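You operate a simulated robot arm through the tools that you are given. There is no shell and no other tool.

You are at the controls of a simulated robot arm. One attempt, no reset.

Task
Try the plug gauge in the three brass bushes; scrap the one it won't enter.
Fine: leave the others where they stand; put the gauge back on its stand. Set down upright: plug gauge.

It is judged by the outcome, as a careful person would: the job done as asked, and still so three seconds after it is handed in. It fails if anything else is knocked over, pushed out of place, dropped, spilled or broken.

Robot
A 6-joint arm with a two-finger gripper, fixed in place. Base frame: the origin is on the floor under the middle of its stand, x ahead of it, y to its left, z up; the work surface is at about z = 880. Units: mm, degrees, N and s.
It reaches about 1572 mm from its shoulder. Its first joint turns from -166.0 to 166.0 degrees. Payload 2.45 kg.
Tool frame: the origin (TCP) lies between the finger pads and is the grasp point; the fingertips stand 20 mm ahead of it; z points along the fingers, y is the line along which they close. The gripper opens to 140 mm; its body begins 168 mm behind the TCP.
Orientation is that of the tool frame in the base frame, as a unit quaternion [x, y, z, w]. With the fingers straight down and closing along the base's y, the tool's x points along the base's -x, its y along +y and its z along -z.

Tools
- The arm moves only by the tool drive_tool. Its argument "steps" is one flat list of numbers, 7 for each row, row after row: the turn, a rotation vector about the tool's x, y, z in degrees, then the shift along the tool's x, y, z in m, then the closure, from 0 (fully open) to 1 (shut). In form: [wx, wy, wz, x, y, z, hand, wx, wy, wz, x, y, z, hand, ...]. A call has 1 to 20 rows; each row is the pose to reach, as a shift and turn from the pose commanded when the call began, along the tool's axes at that moment. A row lasts 0.2 s, in which the tool goes at most 50 mm and 8.6 degrees; a call with a longer step from one row to the next is refused whole, and so is a gripper value outside its range. A pose out of reach is approached as far as the arm can. The call stops where the force on the tool passes 40 N (or 10 N more than at its start, if that is more) or the arm is blocked; 0.2 s more then pass. Each finger travels about 45 mm/s and halts on what it meets, pressing with about 38 N; the grip force reading is that of the motor and also rises with nothing between the fingers. The clock runs only during rows and for 0.2 s after the last one: add rows that repeat a pose to give the fingers time. It gives the time, the measured TCP pose, the force on the tool (base axes), the opening and the grip force at its end, in the units of the frame above (readings bear some noise), with the torque about the TCP (base axes, N m) and any sound that the robot's microphone picked up.
- Cameras (640 x 400 px; columns grow to the right, rows downward): "scene" is fixed at [50, 651.7, 1516.8]; the picture's right is [-0.63, -0.78, 0.00], its down [-0.30, 0.24, -0.92] and it looks along [0.72, -0.58, -0.38] (base axes); focal length 327 px, centre (320, 200). "wrist" rides on the gripper at [78, 11, -209] in the tool frame; the picture's right is [-0.14, 0.99, 0.00], its down [-0.92, -0.13, -0.37] and it looks along [-0.36, -0.05, 0.93] (tool axes); focal length 280 px, centre (320, 200). There is no depth. A picture from a camera that has moved, and an enlarged one, comes with that camera's place and axes in the base frame and with its lens.
- snapshot(camera): a new picture of that camera. It takes no simulated time.
- enlarge(camera, box): a new picture of the part [left, top, right, bottom] of that camera's present view, enlarged. It takes no simulated time.
- job_done(): hands the job in; it is judged then, once.

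Nothing tells you positions but the pictures and the camera data. Unless the task says otherwise, let go and move clear before handing in.

The tools are called after ">>>" as name(argument=value, ...) on one line, values as JSON. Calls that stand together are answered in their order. drive_tool: Moves the arm, as the interface text tells. Its arguments: {"type":"object","properties":{"steps":{"type":"array","items":{"type":"number"}}},"required":["steps"]} The other tools are called the same way: snapshot (camera) takes a picture; enlarge (camera, box) takes an enlarged picture of a part of a camera's view; job_done () hands the job in.

At the start:

```text
clock: 0.0
eef_pos: [817.0, 19.3, 1224.9]
ee_rot: [0.0, 1.0, 0.0, 0.0]
force: [-0.2, -0.5, 1.2]
wrist_torque: [-0.01, 0.04, -0.02]
width: 140.2
finger_force: 0.1
```

scene: 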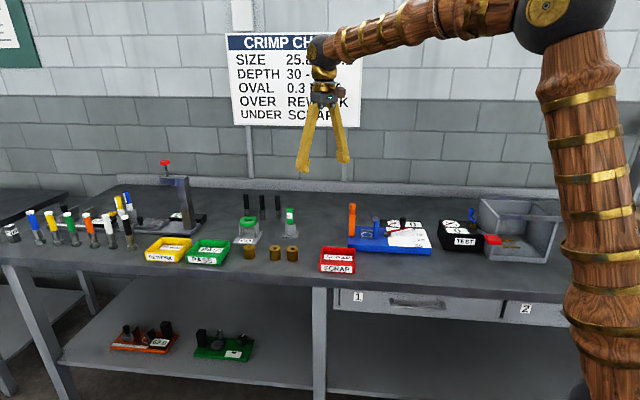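
wrist: 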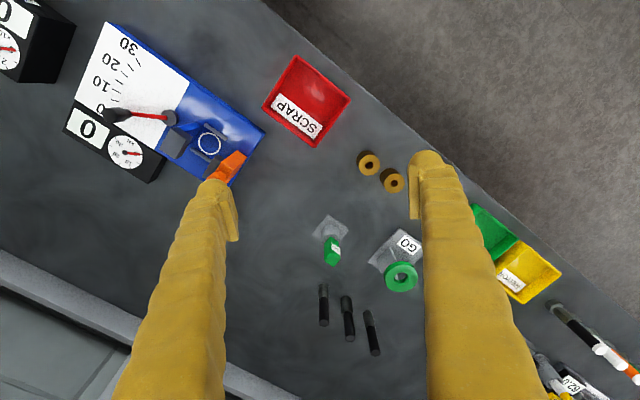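

I see three brass bushes near the front edge of the bench, a red SCRAP tray, and green gauge items on stands behind them. I'll take closer looks before moving.

>>> enlarge(camera="scene", box=[220, 180, 380, 280])

>>> enlarge(camera="wrist", box=[260, 130, 500, 360])

>>> enlarge(camera="scene", box=[0, 150, 220, 288])

```text
4.00 times, centred on (300, 230) of scene
camera zoom: at [50.0, 651.7, 1516.8], right [-0.63, -0.78, 0.0], down [-0.3, 0.24, -0.92], along [0.72, -0.58, -0.38], focal length 1309 px, centre (400, 80)
```

zoom: 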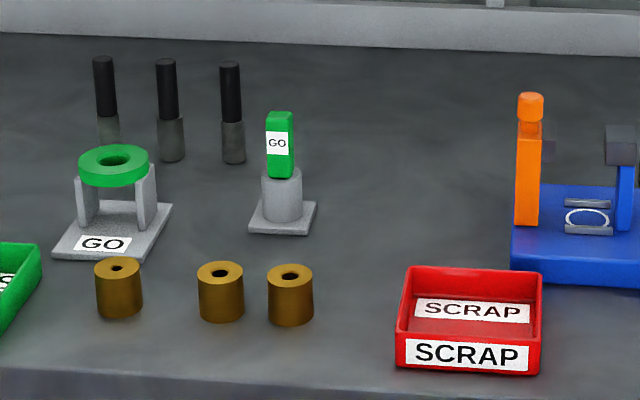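

```text
1.74 times, centred on (380, 245) of wrist
camera zoom: at [739.1, 31.2, 1435.0], right [0.14, 0.99, 0.0], down [0.92, -0.13, 0.37], along [0.36, -0.05, -0.93], focal length 488 px, centre (216, 122)
```

zoom: 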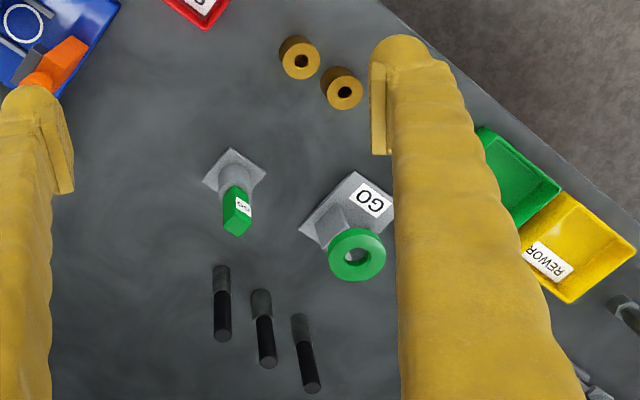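

```text
2.90 times, centred on (110, 219) of scene
camera zoom: at [50.0, 651.7, 1516.8], right [-0.63, -0.78, 0.0], down [-0.3, 0.24, -0.92], along [0.72, -0.58, -0.38], focal length 949 px, centre (929, 145)
```

zoom: 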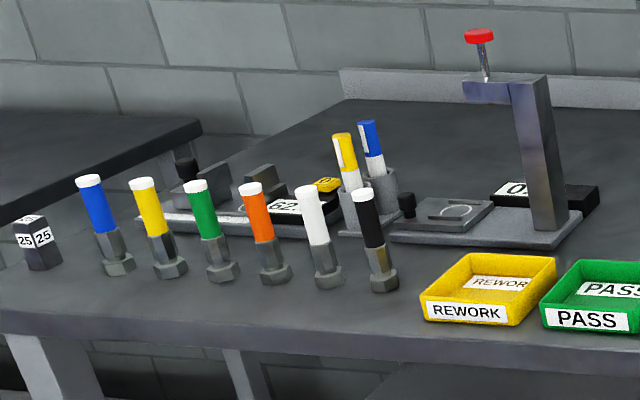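

The plug gauge looks to be the green GO handle standing in a grey stand at about (1035, 10), with the bushes at roughly (998, 213), (928, 149) and (886, 103). I'll move the wrist camera over the area for a better look.

>>> drive_tool(steps=[0, 0, 0, -0.04, 0.01, 0.01, 0, 0, 0, 0, -0.08, 0.02, 0.02, 0, 0, 0, 0, -0.12, 0.03, 0.03, 0, 0, 0, 0, -0.15, 0.03, 0.04, 0, 0, 0, 0, -0.15, 0.03, 0.04, 0])

>>> snapshot(camera="wrist")

>>> snapshot(camera="scene")

```text
clock: 1.2
eef_pos: [967.4, 49.5, 1185.8]
ee_rot: [0.0, 1.0, 0.001, 0.0]
force: [0.3, 1.0, 0.1]
wrist_torque: [-0.02, 0.0, 0.01]
width: 139.9
finger_force: 0.0
```

```text
taken
camera wrist: at [889.3, 60.4, 1395.3], right [0.14, 0.99, 0.0], down [0.92, -0.13, 0.37], along [0.36, -0.05, -0.93], focal length 280 px, centre (320, 200)
```

wrist: 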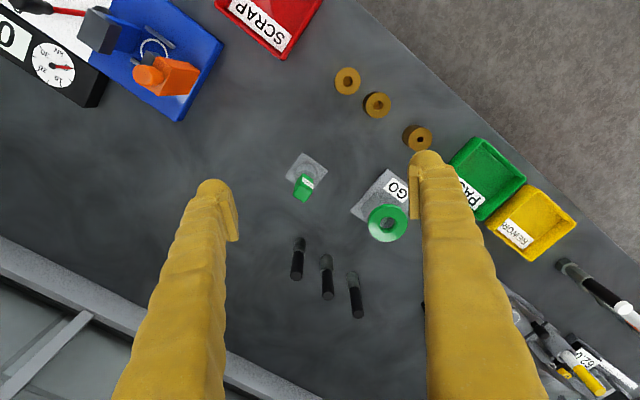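

```text
taken
```

scene: 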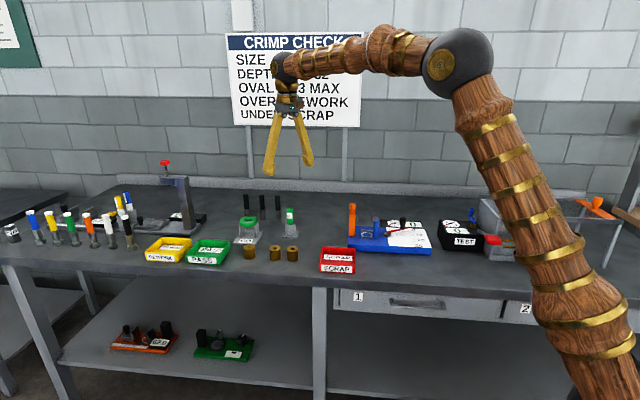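

>>> enlarge(camera="wrist", box=[320, 50, 448, 130])

>>> enlarge(camera="wrist", box=[270, 140, 350, 210])

>>> enlarge(camera="wrist", box=[380, 100, 460, 170])

>>> enlarge(camera="scene", box=[270, 190, 310, 250])

>>> enlarge(camera="scene", box=[235, 230, 305, 274])

```text
5.00 times, centred on (384, 90) of wrist
camera zoom: at [889.3, 60.4, 1395.3], right [0.14, 0.99, 0.0], down [0.92, -0.13, 0.37], along [0.36, -0.05, -0.93], focal length 1402 px, centre (0, 750)
```

zoom: 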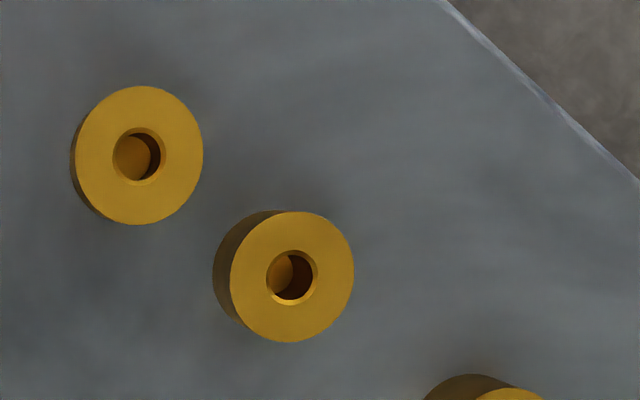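

```text
5.71 times, centred on (310, 175) of wrist
camera zoom: at [889.3, 60.4, 1395.3], right [0.14, 0.99, 0.0], down [0.92, -0.13, 0.37], along [0.36, -0.05, -0.93], focal length 1602 px, centre (377, 343)
```

zoom: 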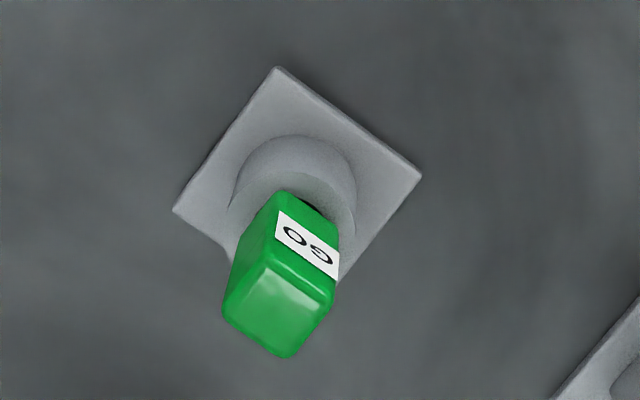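

```text
5.71 times, centred on (420, 135) of wrist
camera zoom: at [889.3, 60.4, 1395.3], right [0.14, 0.99, 0.0], down [0.92, -0.13, 0.37], along [0.36, -0.05, -0.93], focal length 1602 px, centre (-251, 571)
```

zoom: 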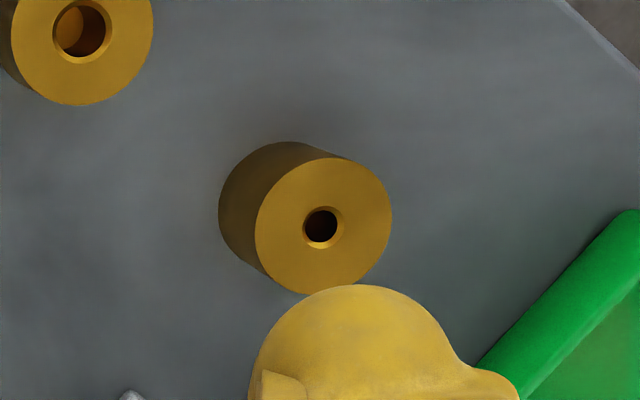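

```text
6.67 times, centred on (290, 220) of scene
camera zoom: at [50.0, 651.7, 1516.8], right [-0.63, -0.78, 0.0], down [-0.3, 0.24, -0.92], along [0.72, -0.58, -0.38], focal length 2182 px, centre (520, 67)
```

zoom: 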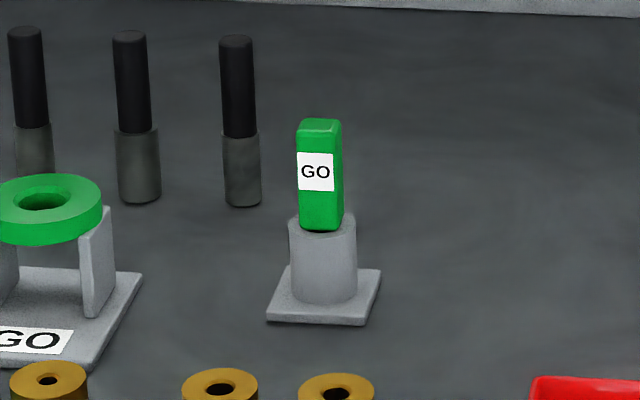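

```text
9.09 times, centred on (270, 252) of scene
camera zoom: at [50.0, 651.7, 1516.8], right [-0.63, -0.78, 0.0], down [-0.3, 0.24, -0.92], along [0.72, -0.58, -0.38], focal length 2975 px, centre (774, -273)
```

zoom: 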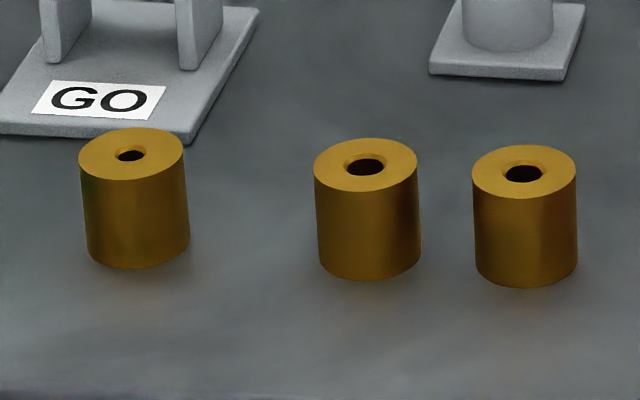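

The bush bores look different: the leftmost (near PASS tray) seems smaller, but I'll test all three with the gauge. The gauge stand centre works out at about (1032, 14), with its handle top near z≈998 and its faces at 45° to the base axes, so I'll turn the tool 45° and move above it.

>>> drive_tool(steps=[0, 0, 7.5, -0.011, -0.006, 0.011, 0.1, 0, 0, 15, -0.022, -0.012, 0.022, 0.2, 0, 0, 22.5, -0.033, -0.018, 0.033, 0.3, 0, 0, 30, -0.044, -0.024, 0.044, 0.4, 0, 0, 37.5, -0.055, -0.03, 0.055, 0.4, 0, 0, 45, -0.0642, -0.0357, 0.066, 0.4, 0, 0, 45, -0.0642, -0.0357, 0.066, 0.4])

>>> snapshot(camera="wrist")

>>> enlarge(camera="scene", box=[240, 130, 340, 270])

```text
clock: 2.8
eef_pos: [1031.0, 14.7, 1119.0]
ee_rot: [0.383, 0.924, 0.0, 0.0]
force: [-0.4, 0.3, -0.2]
wrist_torque: [-0.01, 0.03, 0.01]
width: 84.2
finger_force: 0.1
```

```text
taken
camera wrist: at [984.2, 78.2, 1328.6], right [0.8, 0.6, 0.0], down [0.56, -0.74, 0.37], along [0.22, -0.29, -0.93], focal length 280 px, centre (320, 200)
```

wrist: 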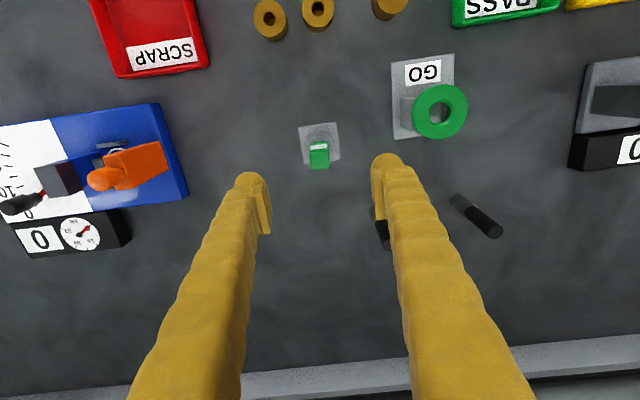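

```text
2.86 times, centred on (290, 200) of scene
camera zoom: at [50.0, 651.7, 1516.8], right [-0.63, -0.78, 0.0], down [-0.3, 0.24, -0.92], along [0.72, -0.58, -0.38], focal length 935 px, centre (406, 200)
```

zoom: 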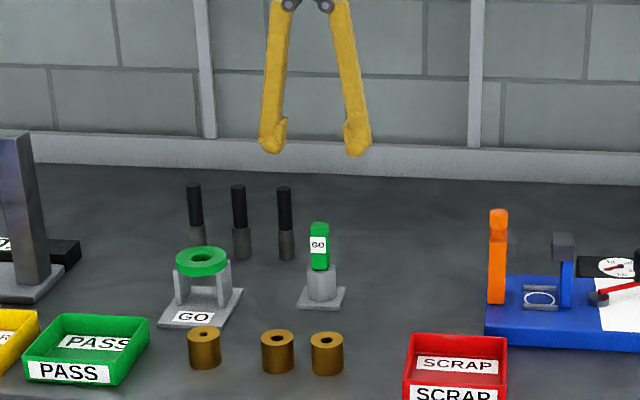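

>>> enlarge(camera="wrist", box=[280, 105, 360, 185])

>>> enlarge(camera="wrist", box=[240, 0, 430, 60])

```text
5.00 times, centred on (320, 145) of wrist
camera zoom: at [984.2, 78.2, 1328.6], right [0.8, 0.6, 0.0], down [0.56, -0.74, 0.37], along [0.22, -0.29, -0.93], focal length 1402 px, centre (320, 475)
```

zoom: 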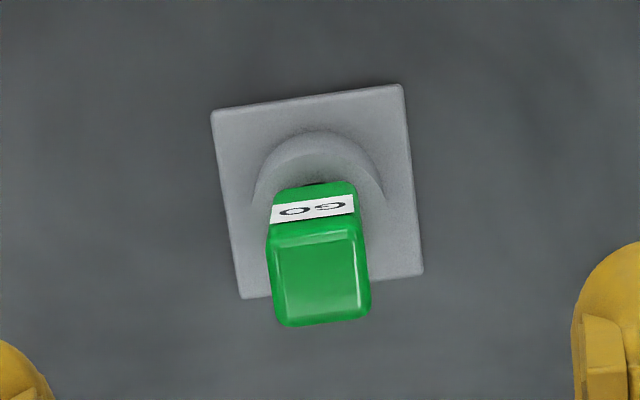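

```text
3.37 times, centred on (335, 30) of wrist
camera zoom: at [984.2, 78.2, 1328.6], right [0.8, 0.6, 0.0], down [0.56, -0.74, 0.37], along [0.22, -0.29, -0.93], focal length 944 px, centre (270, 773)
```

zoom: 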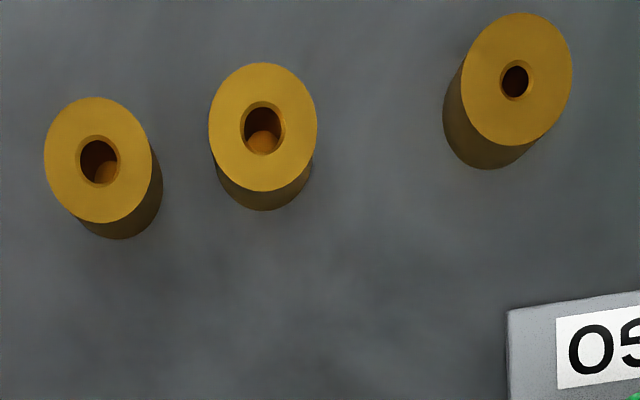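

The tool is aligned with the handle, and the stand centre checks out at (1031.7, 14.6). Now I descend around the handle to z≈970.

>>> drive_tool(steps=[0, 0, 0, 0, 0.0005, 0.03, 0.4, 0, 0, 0, 0, 0.0005, 0.06, 0.4, 0, 0, 0, 0, 0.0005, 0.09, 0.4, 0, 0, 0, 0, 0.0005, 0.115, 0.4, 0, 0, 0, 0, 0.0005, 0.135, 0.4, 0, 0, 0, 0, 0.0005, 0.149, 0.4, 0, 0, 0, 0, 0.0005, 0.149, 0.4])

>>> snapshot(camera="wrist")

>>> enlarge(camera="scene", box=[250, 180, 330, 250])

```text
clock: 4.4
eef_pos: [1031.3, 15.8, 969.6]
ee_rot: [0.382, 0.924, 0.001, 0.0]
force: [-0.9, 0.2, 0.0]
wrist_torque: [-0.05, -0.03, -0.01]
width: 84.1
finger_force: 0.0
```

```text
taken
camera wrist: at [984.4, 78.1, 1179.7], right [0.8, 0.6, 0.0], down [0.56, -0.74, 0.37], along [0.22, -0.29, -0.93], focal length 280 px, centre (320, 200)
```

wrist: 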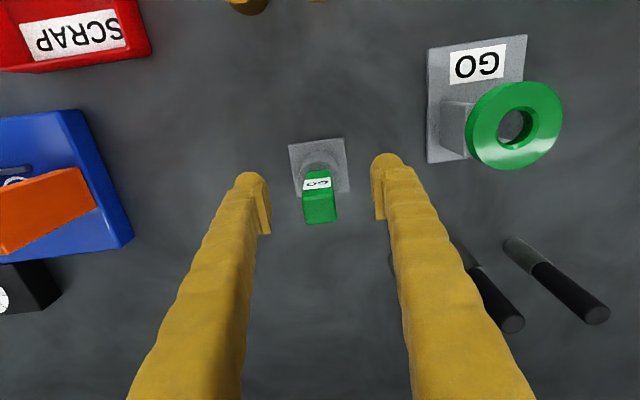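

```text
5.71 times, centred on (290, 215) of scene
camera zoom: at [50.0, 651.7, 1516.8], right [-0.63, -0.78, 0.0], down [-0.3, 0.24, -0.92], along [0.72, -0.58, -0.38], focal length 1870 px, centre (491, 114)
```

zoom: 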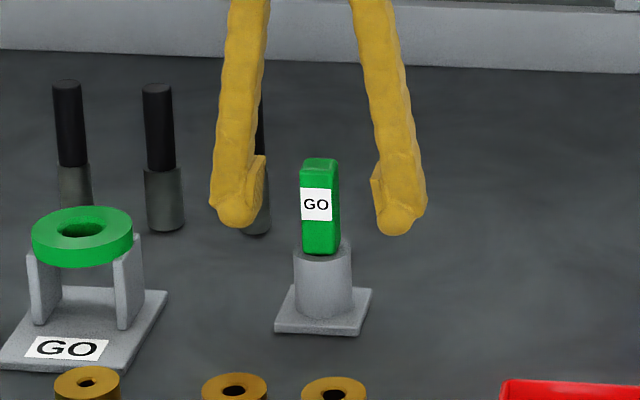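

The fingers straddle the handle about evenly. I'll close on it now.

>>> drive_tool(steps=[0, 0, 0, 0, 0, 0, 1, 0, 0, 0, 0, 0, 0, 1, 0, 0, 0, 0, 0, 0, 1, 0, 0, 0, 0, 0, 0, 1, 0, 0, 0, 0, 0, 0, 1, 0, 0, 0, 0, 0, 0, 1])

>>> snapshot(camera="wrist")

```text
clock: 5.8
eef_pos: [1031.3, 14.9, 969.4]
ee_rot: [0.382, 0.924, 0.0, 0.0]
force: [0.2, -0.5, -0.2]
wrist_torque: [0.0, -0.03, 0.0]
width: 22.8
finger_force: 37.8
```

```text
taken
camera wrist: at [984.4, 78.1, 1179.9], right [0.8, 0.6, 0.0], down [0.56, -0.74, 0.37], along [0.22, -0.29, -0.93], focal length 280 px, centre (320, 200)
```

wrist: 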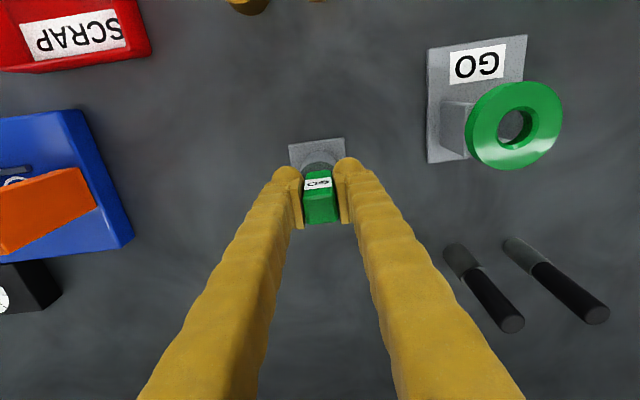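

The handle is gripped (width 22.8, 38 N). I'll lift it straight up out of the stand.

>>> drive_tool(steps=[0, 0, 0, 0, 0, -0.01, 1, 0, 0, 0, 0, 0, -0.02, 1, 0, 0, 0, 0, 0, -0.035, 1, 0, 0, 0, 0, 0, -0.05, 1, 0, 0, 0, 0, 0, -0.07, 1, 0, 0, 0, 0, 0, -0.09, 1, 0, 0, 0, 0, 0, -0.11, 1, 0, 0, 0, 0, 0, -0.11, 1])

>>> snapshot(camera="wrist")

>>> enlarge(camera="scene", box=[250, 150, 330, 250])

```text
clock: 7.6
eef_pos: [1031.9, 15.1, 1080.9]
ee_rot: [0.383, 0.924, -0.001, 0.0]
force: [0.1, 0.0, -1.3]
wrist_torque: [0.0, 0.02, 0.03]
width: 22.9
finger_force: 37.3
```

```text
taken
camera wrist: at [984.0, 78.3, 1290.3], right [0.8, 0.6, 0.0], down [0.56, -0.74, 0.37], along [0.22, -0.29, -0.93], focal length 280 px, centre (320, 200)
```

wrist: 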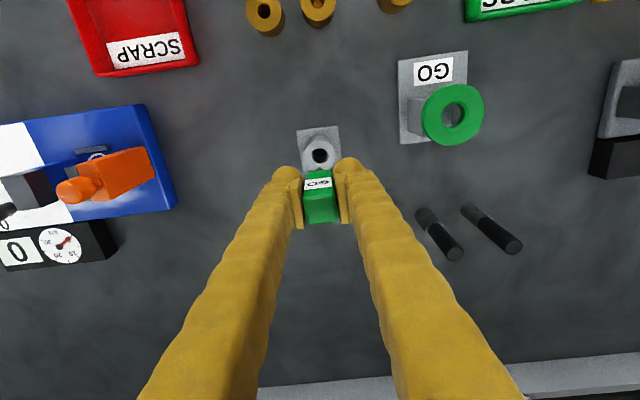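

```text
4.00 times, centred on (290, 200) of scene
camera zoom: at [50.0, 651.7, 1516.8], right [-0.63, -0.78, 0.0], down [-0.3, 0.24, -0.92], along [0.72, -0.58, -0.38], focal length 1309 px, centre (440, 200)
```

zoom: 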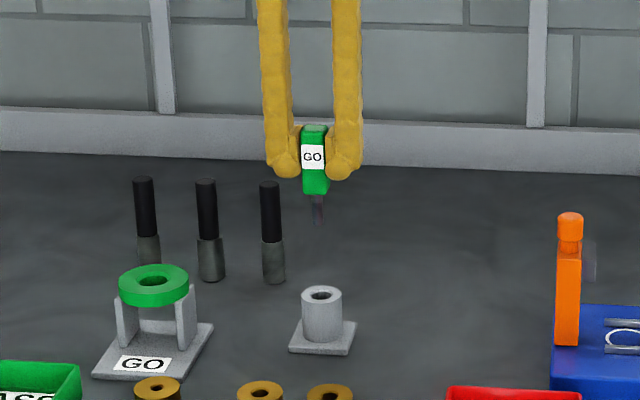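

>>> enlarge(camera="scene", box=[270, 170, 330, 215])

>>> enlarge(camera="wrist", box=[280, 120, 360, 180])

>>> enlarge(camera="wrist", box=[240, 0, 430, 60])

```text
8.89 times, centred on (300, 192) of scene
camera zoom: at [50.0, 651.7, 1516.8], right [-0.63, -0.78, 0.0], down [-0.3, 0.24, -0.92], along [0.72, -0.58, -0.38], focal length 2909 px, centre (498, 267)
```

zoom: 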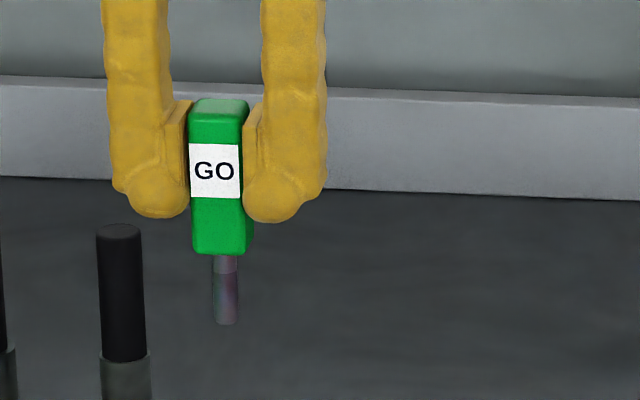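

```text
6.67 times, centred on (320, 150) of wrist
camera zoom: at [984.0, 78.3, 1290.3], right [0.8, 0.6, 0.0], down [0.56, -0.74, 0.37], along [0.22, -0.29, -0.93], focal length 1869 px, centre (320, 533)
```

zoom: 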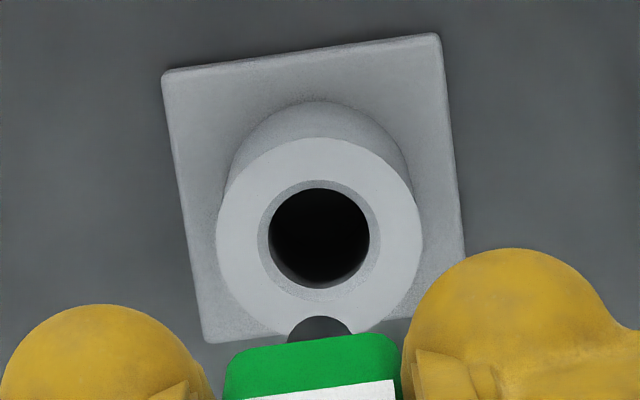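

```text
3.37 times, centred on (335, 30) of wrist
camera zoom: at [984.0, 78.3, 1290.3], right [0.8, 0.6, 0.0], down [0.56, -0.74, 0.37], along [0.22, -0.29, -0.93], focal length 944 px, centre (270, 773)
```

zoom: 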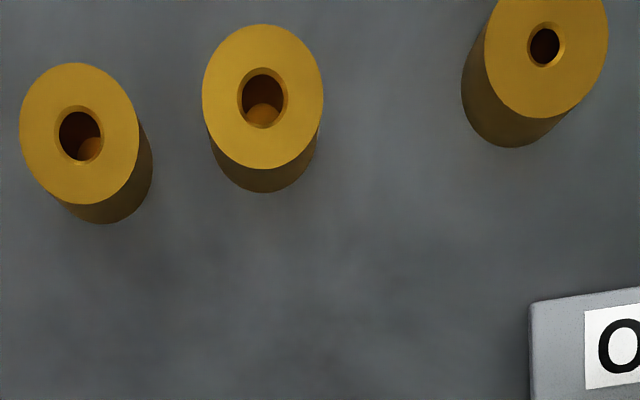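

The plug is about 11–12 mm diameter and 32 mm long; the stand's hole is roomy (~19 mm). I estimate bush tops at (883.5, 105.3), (925.9, 150.4) and (990.1, 217.2), and will carry the gauge over the nearest one (SCRAP side) first.

>>> drive_tool(steps=[0, 0, 0, 0.02, -0.005, 0.0, 1, 0, 0, 0, 0.048, -0.012, 0.01, 1, 0, 0, 0, 0.076, -0.019, 0.02, 1, 0, 0, 0, 0.104, -0.026, 0.03, 1, 0, 0, 0, 0.132, -0.033, 0.041, 1, 0, 0, 0, 0.155, -0.038, 0.041, 1, 0, 0, 0, 0.1687, -0.0412, 0.041, 1, 0, 0, 0, 0.1687, -0.0412, 0.041, 1])

>>> snapshot(camera="wrist")

>>> enlarge(camera="scene", box=[265, 195, 315, 270])

```text
clock: 9.4
eef_pos: [883.6, 106.2, 1038.8]
ee_rot: [0.383, 0.924, 0.001, -0.001]
force: [-0.6, 0.3, -1.1]
wrist_torque: [0.03, 0.02, 0.04]
width: 22.5
finger_force: 37.8
```

```text
taken
camera wrist: at [835.8, 168.2, 1248.7], right [0.8, 0.6, 0.0], down [0.56, -0.74, 0.37], along [0.22, -0.29, -0.93], focal length 280 px, centre (320, 200)
```

wrist: 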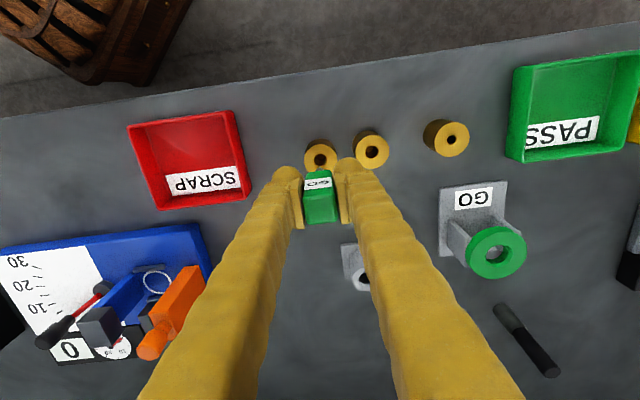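

```text
5.33 times, centred on (290, 232) of scene
camera zoom: at [50.0, 651.7, 1516.8], right [-0.63, -0.78, 0.0], down [-0.3, 0.24, -0.92], along [0.72, -0.58, -0.38], focal length 1745 px, centre (480, 27)
```

zoom: 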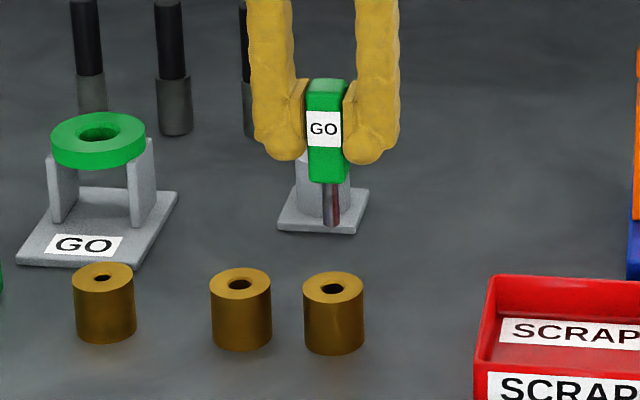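

>>> enlarge(camera="wrist", box=[280, 125, 360, 185])

>>> enlarge(camera="wrist", box=[340, 115, 480, 175])

>>> enlarge(camera="scene", box=[275, 200, 315, 265])

```text
6.67 times, centred on (320, 155) of wrist
camera zoom: at [835.8, 168.2, 1248.7], right [0.8, 0.6, 0.0], down [0.56, -0.74, 0.37], along [0.22, -0.29, -0.93], focal length 1869 px, centre (320, 500)
```

zoom: 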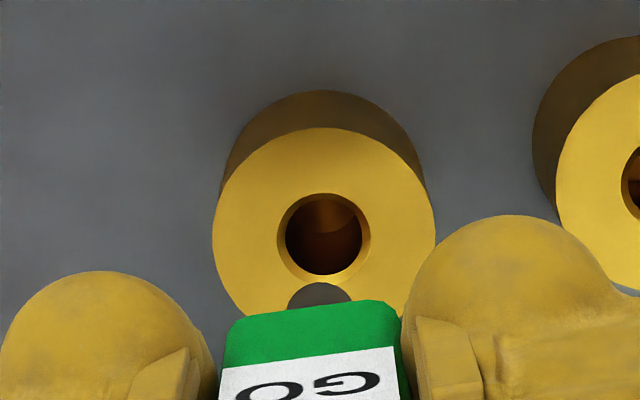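

```text
4.57 times, centred on (410, 145) of wrist
camera zoom: at [835.8, 168.2, 1248.7], right [0.8, 0.6, 0.0], down [0.56, -0.74, 0.37], along [0.22, -0.29, -0.93], focal length 1282 px, centre (-91, 451)
```

zoom: 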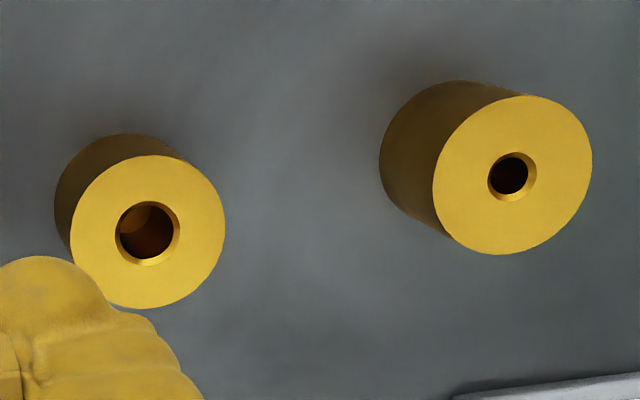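

```text
6.15 times, centred on (295, 232) of scene
camera zoom: at [50.0, 651.7, 1516.8], right [-0.63, -0.78, 0.0], down [-0.3, 0.24, -0.92], along [0.72, -0.58, -0.38], focal length 2014 px, centre (474, 0)
```

zoom: 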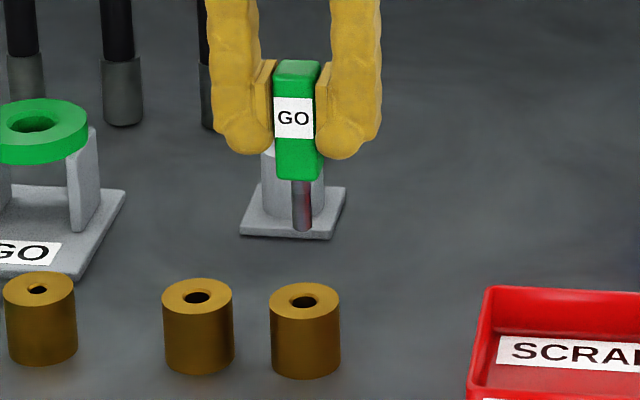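

Both views show the plug lined up over this bush to within about a millimetre: bore ~13.8 mm, plug ~11 mm. I'll correct by about 1 mm and lower to roughly 10 mm above the bush top, then recheck.

>>> drive_tool(steps=[0, 0, 0, -0.0011, 0.0005, 0.012, 1, 0, 0, 0, -0.0011, 0.0005, 0.024, 1, 0, 0, 0, -0.0011, 0.0005, 0.036, 1, 0, 0, 0, -0.0011, 0.0005, 0.0447, 1, 0, 0, 0, -0.0011, 0.0005, 0.0447, 1])

>>> enlarge(camera="wrist", box=[280, 125, 360, 185])

>>> enlarge(camera="scene", box=[275, 225, 311, 265])

```text
clock: 10.6
eef_pos: [884.8, 104.7, 994.3]
ee_rot: [0.383, 0.924, 0.0, 0.0]
force: [0.0, -0.1, -0.9]
wrist_torque: [-0.01, 0.02, -0.01]
width: 22.7
finger_force: 37.8
```

```text
6.67 times, centred on (320, 155) of wrist
camera zoom: at [836.9, 167.6, 1204.3], right [0.8, 0.6, 0.0], down [0.56, -0.74, 0.37], along [0.22, -0.29, -0.93], focal length 1869 px, centre (320, 500)
```

zoom: 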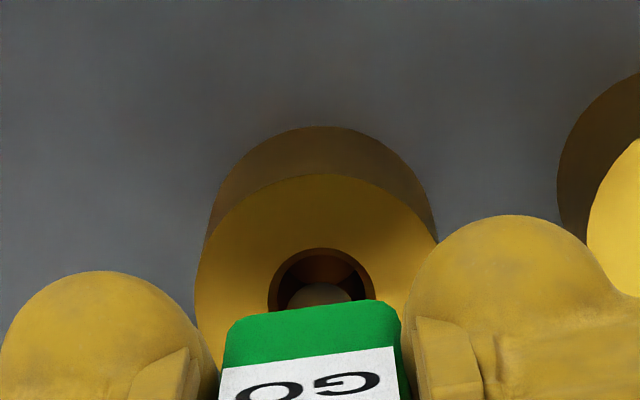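

```text
10.00 times, centred on (293, 245) of scene
camera zoom: at [50.0, 651.7, 1516.8], right [-0.63, -0.78, 0.0], down [-0.3, 0.24, -0.92], along [0.72, -0.58, -0.38], focal length 3273 px, centre (590, -250)
```

zoom: 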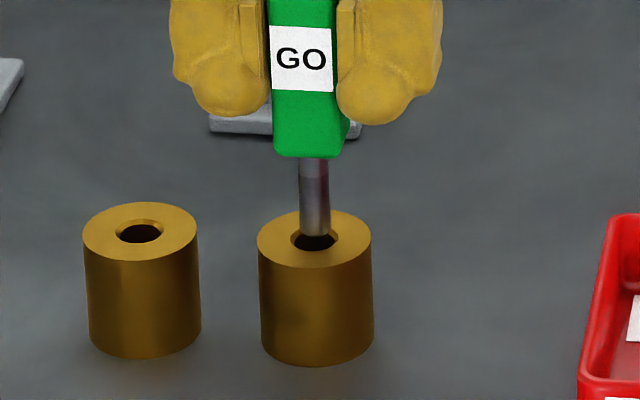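

The plug tip is centred over the bore in both views. I'll lower it slowly about 18 mm so the tip enters some 8 mm.

>>> drive_tool(steps=[0, 0, 0, 0, 0, 0.003, 1, 0, 0, 0, 0, 0, 0.006, 1, 0, 0, 0, 0, 0, 0.009, 1, 0, 0, 0, 0, 0, 0.011, 1, 0, 0, 0, 0, 0, 0.013, 1, 0, 0, 0, 0, 0, 0.015, 1, 0, 0, 0, 0, 0, 0.017, 1, 0, 0, 0, 0, 0, 0.019, 1])

>>> enlarge(camera="wrist", box=[280, 125, 360, 185])

>>> enlarge(camera="scene", box=[275, 225, 311, 265])

```text
clock: 12.4
eef_pos: [885.3, 105.2, 974.3]
ee_rot: [0.382, 0.924, 0.0, 0.001]
force: [0.0, -0.2, -1.1]
wrist_torque: [-0.01, -0.02, -0.01]
width: 23.0
finger_force: 37.7
```

```text
6.67 times, centred on (320, 155) of wrist
camera zoom: at [836.9, 167.7, 1185.6], right [0.8, 0.6, 0.0], down [0.56, -0.74, 0.37], along [0.22, -0.29, -0.93], focal length 1869 px, centre (320, 500)
```

zoom: 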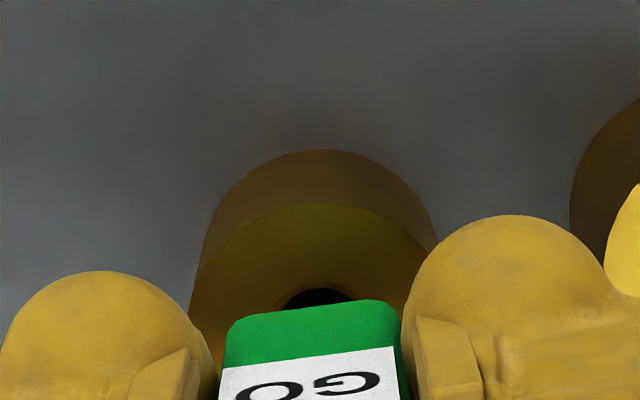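

```text
10.00 times, centred on (293, 245) of scene
camera zoom: at [50.0, 651.7, 1516.8], right [-0.63, -0.78, 0.0], down [-0.3, 0.24, -0.92], along [0.72, -0.58, -0.38], focal length 3273 px, centre (590, -250)
```

zoom: 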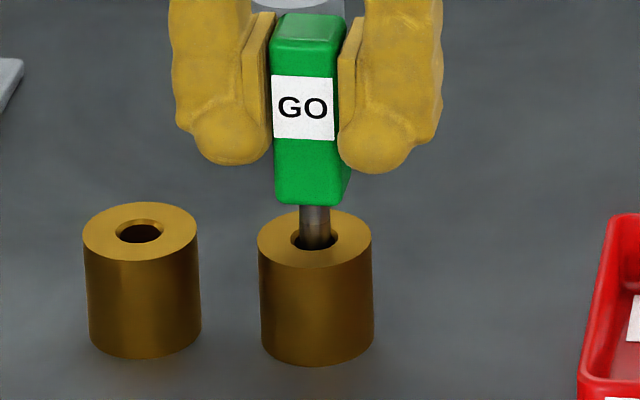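

The plug has entered with no reaction force. I'll push it a further 14 mm to be sure the bore is clear all along.

>>> drive_tool(steps=[0, 0, 0, 0, 0, 0.003, 1, 0, 0, 0, 0, 0, 0.006, 1, 0, 0, 0, 0, 0, 0.009, 1, 0, 0, 0, 0, 0, 0.012, 1, 0, 0, 0, 0, 0, 0.014, 1, 0, 0, 0, 0, 0, 0.014, 1])

>>> enlarge(camera="scene", box=[275, 225, 311, 265])

```text
clock: 13.8
eef_pos: [884.6, 106.0, 962.1]
ee_rot: [0.382, 0.924, 0.0, 0.0]
force: [-0.1, -0.4, -0.7]
wrist_torque: [-0.01, 0.0, 0.0]
width: 23.0
finger_force: 38.1
```

```text
10.00 times, centred on (293, 245) of scene
camera zoom: at [50.0, 651.7, 1516.8], right [-0.63, -0.78, 0.0], down [-0.3, 0.24, -0.92], along [0.72, -0.58, -0.38], focal length 3273 px, centre (590, -250)
```

zoom: 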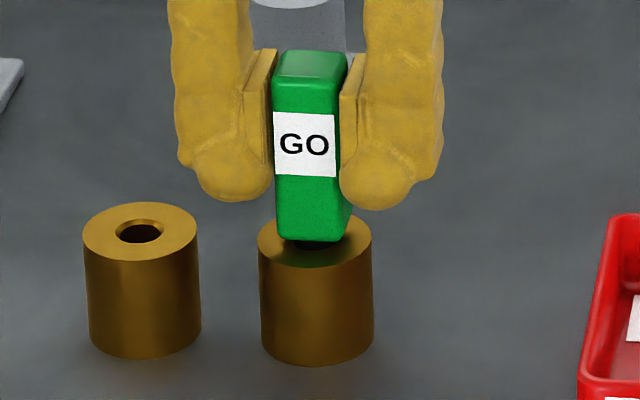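

Bush 3 (nearest the SCRAP tray) accepts the gauge fully. I'll withdraw straight up and carry it about 62 mm along to the middle bush.

>>> drive_tool(steps=[0, 0, 0, 0, 0, -0.01, 1, 0, 0, 0, 0, 0, -0.02, 1, 0, 0, 0, 0, 0, -0.03, 1, 0, 0, 0, 0, 0, -0.042, 1, 0, 0, 0, 0, 0, -0.052, 1, 0, 0, 0, 0.0005, 0.015, -0.052, 1, 0, 0, 0, 0.001, 0.035, -0.052, 1, 0, 0, 0, 0.0015, 0.052, -0.052, 1, 0, 0, 0, 0.0019, 0.0617, -0.052, 1, 0, 0, 0, 0.0019, 0.0617, -0.052, 1])

>>> enlarge(camera="wrist", box=[280, 125, 360, 185])

>>> enlarge(camera="scene", box=[260, 220, 310, 265])

```text
clock: 16.0
eef_pos: [925.8, 150.6, 1013.7]
ee_rot: [0.383, 0.924, 0.0, 0.0]
force: [0.4, -0.3, -1.6]
wrist_torque: [0.0, 0.01, 0.0]
width: 22.7
finger_force: 37.8
```

```text
6.67 times, centred on (320, 155) of wrist
camera zoom: at [878.8, 213.0, 1223.3], right [0.8, 0.6, 0.0], down [0.56, -0.74, 0.37], along [0.22, -0.29, -0.93], focal length 1869 px, centre (320, 500)
```

zoom: 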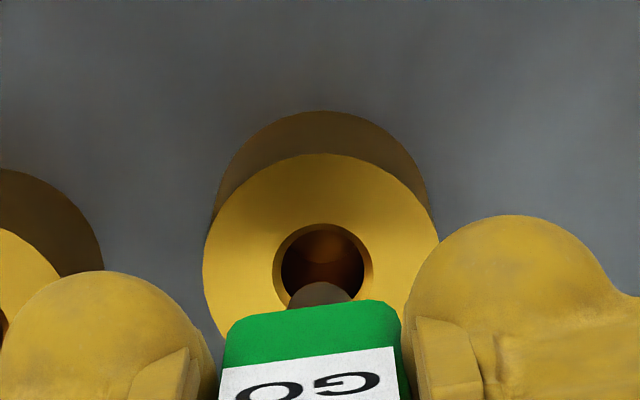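

```text
8.89 times, centred on (285, 242) of scene
camera zoom: at [50.0, 651.7, 1516.8], right [-0.63, -0.78, 0.0], down [-0.3, 0.24, -0.92], along [0.72, -0.58, -0.38], focal length 2909 px, centre (631, -178)
```

zoom: 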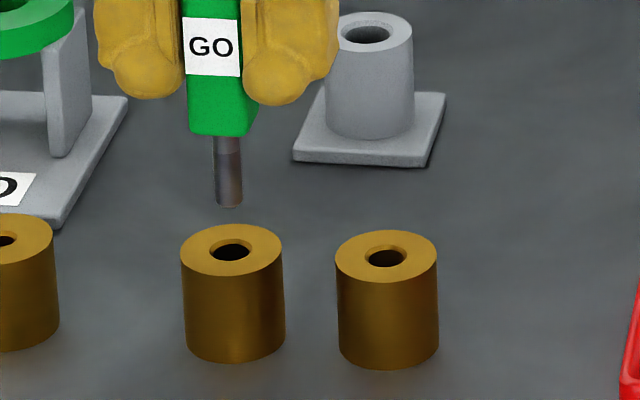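

The plug is centred over the middle bush within about half a millimetre. I'll lower it steadily, watching the force.

>>> drive_tool(steps=[0, 0, 0, -0.0003, 0.0002, 0.006, 1, 0, 0, 0, -0.0003, 0.0002, 0.012, 1, 0, 0, 0, -0.0003, 0.0002, 0.018, 1, 0, 0, 0, -0.0003, 0.0002, 0.022, 1, 0, 0, 0, -0.0003, 0.0002, 0.025, 1, 0, 0, 0, -0.0003, 0.0002, 0.028, 1, 0, 0, 0, -0.0003, 0.0002, 0.03, 1, 0, 0, 0, -0.0003, 0.0002, 0.032, 1, 0, 0, 0, -0.0003, 0.0002, 0.034, 1, 0, 0, 0, -0.0003, 0.0002, 0.036, 1, 0, 0, 0, -0.0003, 0.0002, 0.038, 1])

>>> enlarge(camera="wrist", box=[280, 125, 360, 185])

>>> enlarge(camera="scene", box=[260, 220, 310, 265])

```text
clock: 18.4
eef_pos: [926.5, 150.1, 974.5]
ee_rot: [0.383, 0.924, 0.0, 0.0]
force: [-1.1, -0.3, -1.2]
wrist_torque: [0.01, -0.01, -0.02]
width: 22.7
finger_force: 38.2
```

```text
6.67 times, centred on (320, 155) of wrist
camera zoom: at [879.5, 212.6, 1185.0], right [0.8, 0.6, 0.0], down [0.56, -0.74, 0.37], along [0.22, -0.29, -0.93], focal length 1869 px, centre (320, 500)
```

zoom: 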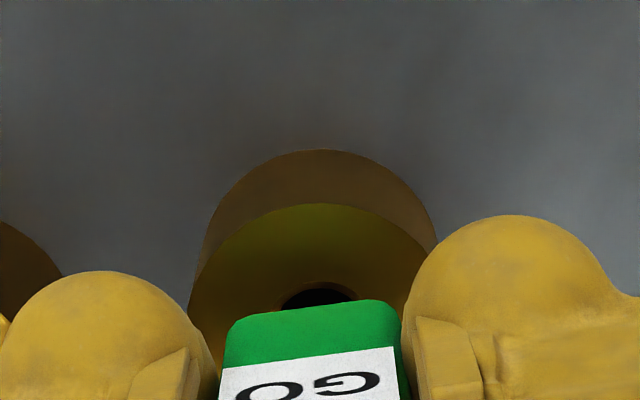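

```text
8.89 times, centred on (285, 242) of scene
camera zoom: at [50.0, 651.7, 1516.8], right [-0.63, -0.78, 0.0], down [-0.3, 0.24, -0.92], along [0.72, -0.58, -0.38], focal length 2909 px, centre (631, -178)
```

zoom: 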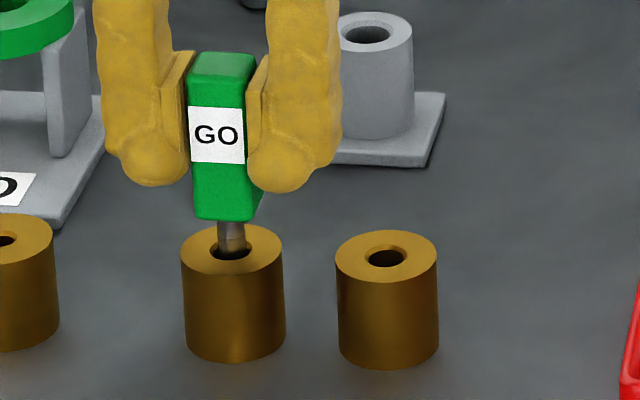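

It has entered the middle bush with no resistance. I'll go the further 14 mm to confirm.

>>> drive_tool(steps=[0, 0, 0, 0, 0, 0.003, 1, 0, 0, 0, 0, 0, 0.006, 1, 0, 0, 0, 0, 0, 0.009, 1, 0, 0, 0, 0, 0, 0.012, 1, 0, 0, 0, 0, 0, 0.014, 1, 0, 0, 0, 0, 0, 0.014, 1])

>>> enlarge(camera="scene", box=[260, 220, 310, 265])

```text
clock: 19.8
eef_pos: [927.9, 150.3, 961.8]
ee_rot: [0.383, 0.924, 0.0, 0.001]
force: [0.2, 0.3, -1.1]
wrist_torque: [-0.01, 0.03, 0.01]
width: 22.7
finger_force: 38.1
```

```text
8.89 times, centred on (285, 242) of scene
camera zoom: at [50.0, 651.7, 1516.8], right [-0.63, -0.78, 0.0], down [-0.3, 0.24, -0.92], along [0.72, -0.58, -0.38], focal length 2909 px, centre (631, -178)
```

zoom: 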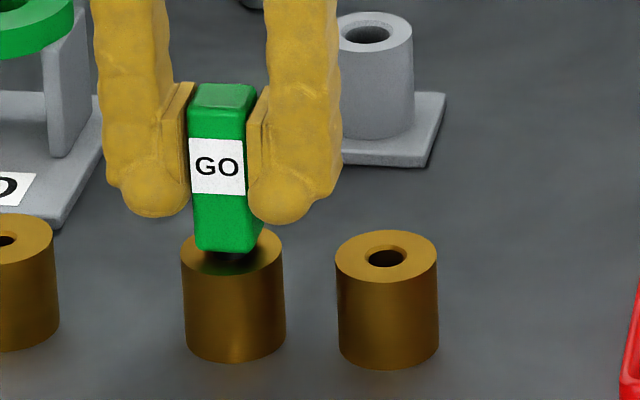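

The middle bush accepts the gauge too. I'll withdraw and carry it to the last bush (near the PASS tray).

>>> drive_tool(steps=[0, 0, 0, 0, 0, -0.01, 1, 0, 0, 0, 0, 0, -0.02, 1, 0, 0, 0, 0, 0, -0.03, 1, 0, 0, 0, 0, 0, -0.042, 1, 0, 0, 0, 0, 0, -0.052, 1, 0, 0, 0, 0.0005, 0.015, -0.052, 1, 0, 0, 0, 0.001, 0.04, -0.052, 1, 0, 0, 0, 0.0015, 0.065, -0.052, 1, 0, 0, 0, 0.002, 0.083, -0.052, 1, 0, 0, 0, 0.0025, 0.0927, -0.052, 1, 0, 0, 0, 0.0025, 0.0927, -0.052, 1])

>>> enlarge(camera="wrist", box=[280, 125, 360, 185])

>>> enlarge(camera="scene", box=[230, 220, 280, 265])

>>> snapshot(camera="wrist")

```text
clock: 22.2
eef_pos: [991.6, 217.9, 1013.4]
ee_rot: [0.383, 0.924, 0.0, 0.0]
force: [-0.5, -0.2, -1.6]
wrist_torque: [0.01, 0.03, -0.01]
width: 22.9
finger_force: 37.5
```

```text
6.67 times, centred on (320, 155) of wrist
camera zoom: at [943.2, 280.6, 1223.4], right [0.8, 0.6, 0.0], down [0.56, -0.74, 0.37], along [0.22, -0.29, -0.93], focal length 1869 px, centre (320, 500)
```

zoom: 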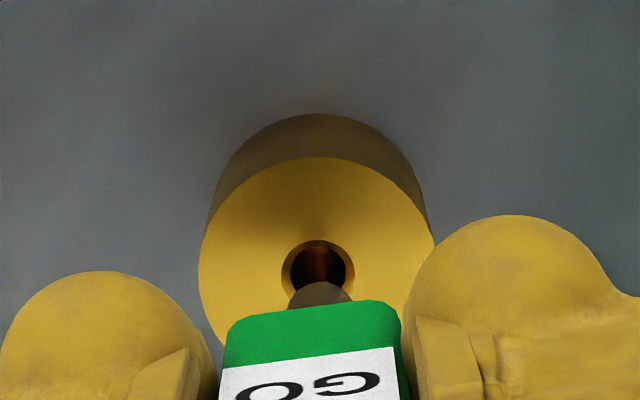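

```text
8.89 times, centred on (255, 242) of scene
camera zoom: at [50.0, 651.7, 1516.8], right [-0.63, -0.78, 0.0], down [-0.3, 0.24, -0.92], along [0.72, -0.58, -0.38], focal length 2909 px, centre (898, -178)
```

zoom: 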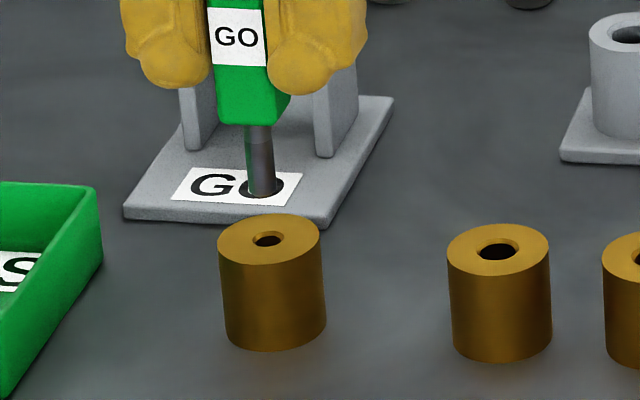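

```text
taken
camera wrist: at [943.2, 280.6, 1223.4], right [0.8, 0.6, 0.0], down [0.56, -0.74, 0.37], along [0.22, -0.29, -0.93], focal length 280 px, centre (320, 200)
```

wrist: 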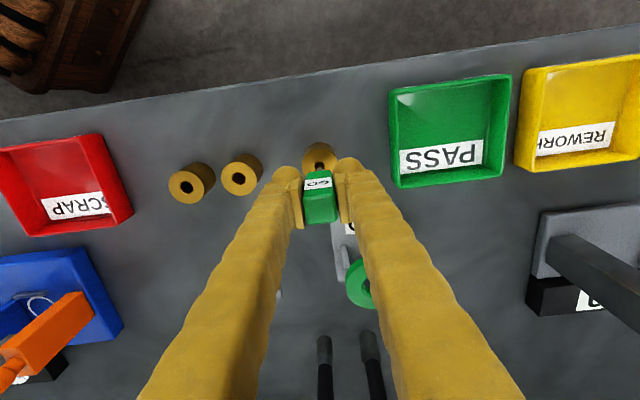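

The plug is near-centred over the last bush, whose bore (~10 mm) looks narrower than the plug. I'll lower to just above it with a ~1 mm correction, and then feel for contact gently.

>>> drive_tool(steps=[0, 0, 0, -0.001, -0.0002, 0.006, 1, 0, 0, 0, -0.001, -0.0002, 0.012, 1, 0, 0, 0, -0.001, -0.0002, 0.018, 1, 0, 0, 0, -0.001, -0.0002, 0.0225, 1, 0, 0, 0, -0.001, -0.0002, 0.0225, 1])

>>> enlarge(camera="wrist", box=[280, 125, 360, 185])

>>> enlarge(camera="scene", box=[235, 225, 271, 260])

```text
clock: 23.4
eef_pos: [989.9, 217.2, 990.2]
ee_rot: [0.382, 0.924, 0.0, 0.0]
force: [-1.7, 3.6, 5.6]
wrist_torque: [0.19, 0.17, 0.01]
width: 22.6
finger_force: 37.6
```

```text
6.67 times, centred on (320, 155) of wrist
camera zoom: at [943.6, 279.4, 1200.9], right [0.8, 0.6, 0.0], down [0.56, -0.74, 0.37], along [0.22, -0.29, -0.93], focal length 1869 px, centre (320, 500)
```

zoom: 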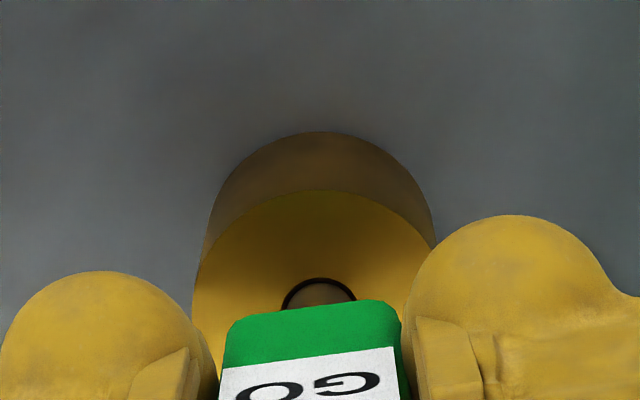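

```text
11.43 times, centred on (253, 242) of scene
camera zoom: at [50.0, 651.7, 1516.8], right [-0.63, -0.78, 0.0], down [-0.3, 0.24, -0.92], along [0.72, -0.58, -0.38], focal length 3740 px, centre (1086, -286)
```

zoom: 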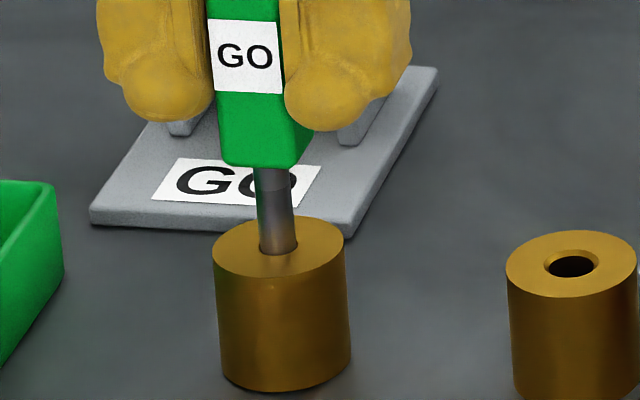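

Contact already, with a few newtons upward and sideways pointing to a touch on the far chamfer. I'll back off 2 mm, recentre by 0.6 mm, and press again lightly in small steps for a fair try.

>>> drive_tool(steps=[0, 0, 0, 0, 0, -0.002, 1, 0, 0, 0, 0.0006, 0.0002, -0.002, 1, 0, 0, 0, 0.0006, 0.0002, -0.001, 1, 0, 0, 0, 0.0006, 0.0002, 0, 1, 0, 0, 0, 0.0006, 0.0002, 0.0005, 1])

>>> enlarge(camera="scene", box=[235, 225, 271, 260])

```text
clock: 24.6
eef_pos: [991.3, 217.9, 991.5]
ee_rot: [0.383, 0.924, 0.0, 0.0]
force: [-1.0, 1.0, 1.4]
wrist_torque: [0.05, 0.08, 0.0]
width: 22.6
finger_force: 38.1
```

```text
11.43 times, centred on (253, 242) of scene
camera zoom: at [50.0, 651.7, 1516.8], right [-0.63, -0.78, 0.0], down [-0.3, 0.24, -0.92], along [0.72, -0.58, -0.38], focal length 3740 px, centre (1086, -286)
```

zoom: 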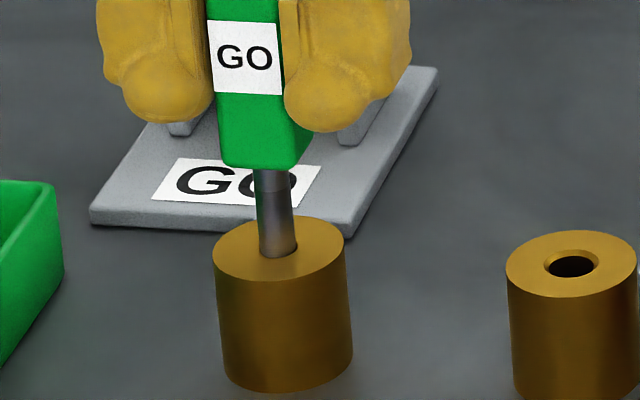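

>>> drive_tool(steps=[0, 0, 0, 0, 0, 0.0005, 1, 0, 0, 0, 0, 0, 0.001, 1, 0, 0, 0, 0, 0, 0.0015, 1, 0, 0, 0, 0, 0, 0.0015, 1])

>>> enlarge(camera="scene", box=[235, 225, 271, 260])

>>> enlarge(camera="wrist", box=[280, 125, 360, 185])

```text
clock: 25.6
eef_pos: [992.2, 216.5, 991.5]
ee_rot: [0.382, 0.924, 0.0, 0.0]
force: [-3.6, 2.6, 23.8]
wrist_torque: [0.17, 0.17, 0.0]
width: 22.6
finger_force: 37.7
```

```text
11.43 times, centred on (253, 242) of scene
camera zoom: at [50.0, 651.7, 1516.8], right [-0.63, -0.78, 0.0], down [-0.3, 0.24, -0.92], along [0.72, -0.58, -0.38], focal length 3740 px, centre (1086, -286)
```

zoom: 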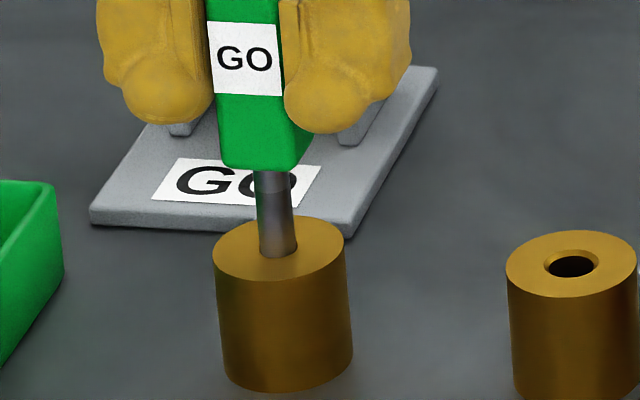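

```text
6.67 times, centred on (320, 155) of wrist
camera zoom: at [943.3, 279.5, 1200.0], right [0.8, 0.6, 0.0], down [0.56, -0.74, 0.37], along [0.22, -0.29, -0.93], focal length 1869 px, centre (320, 500)
```

zoom: 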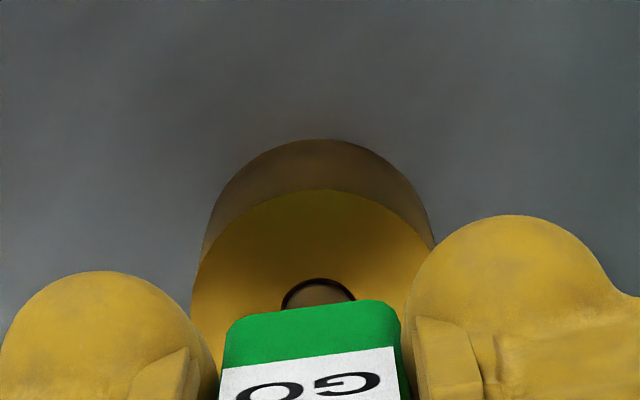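

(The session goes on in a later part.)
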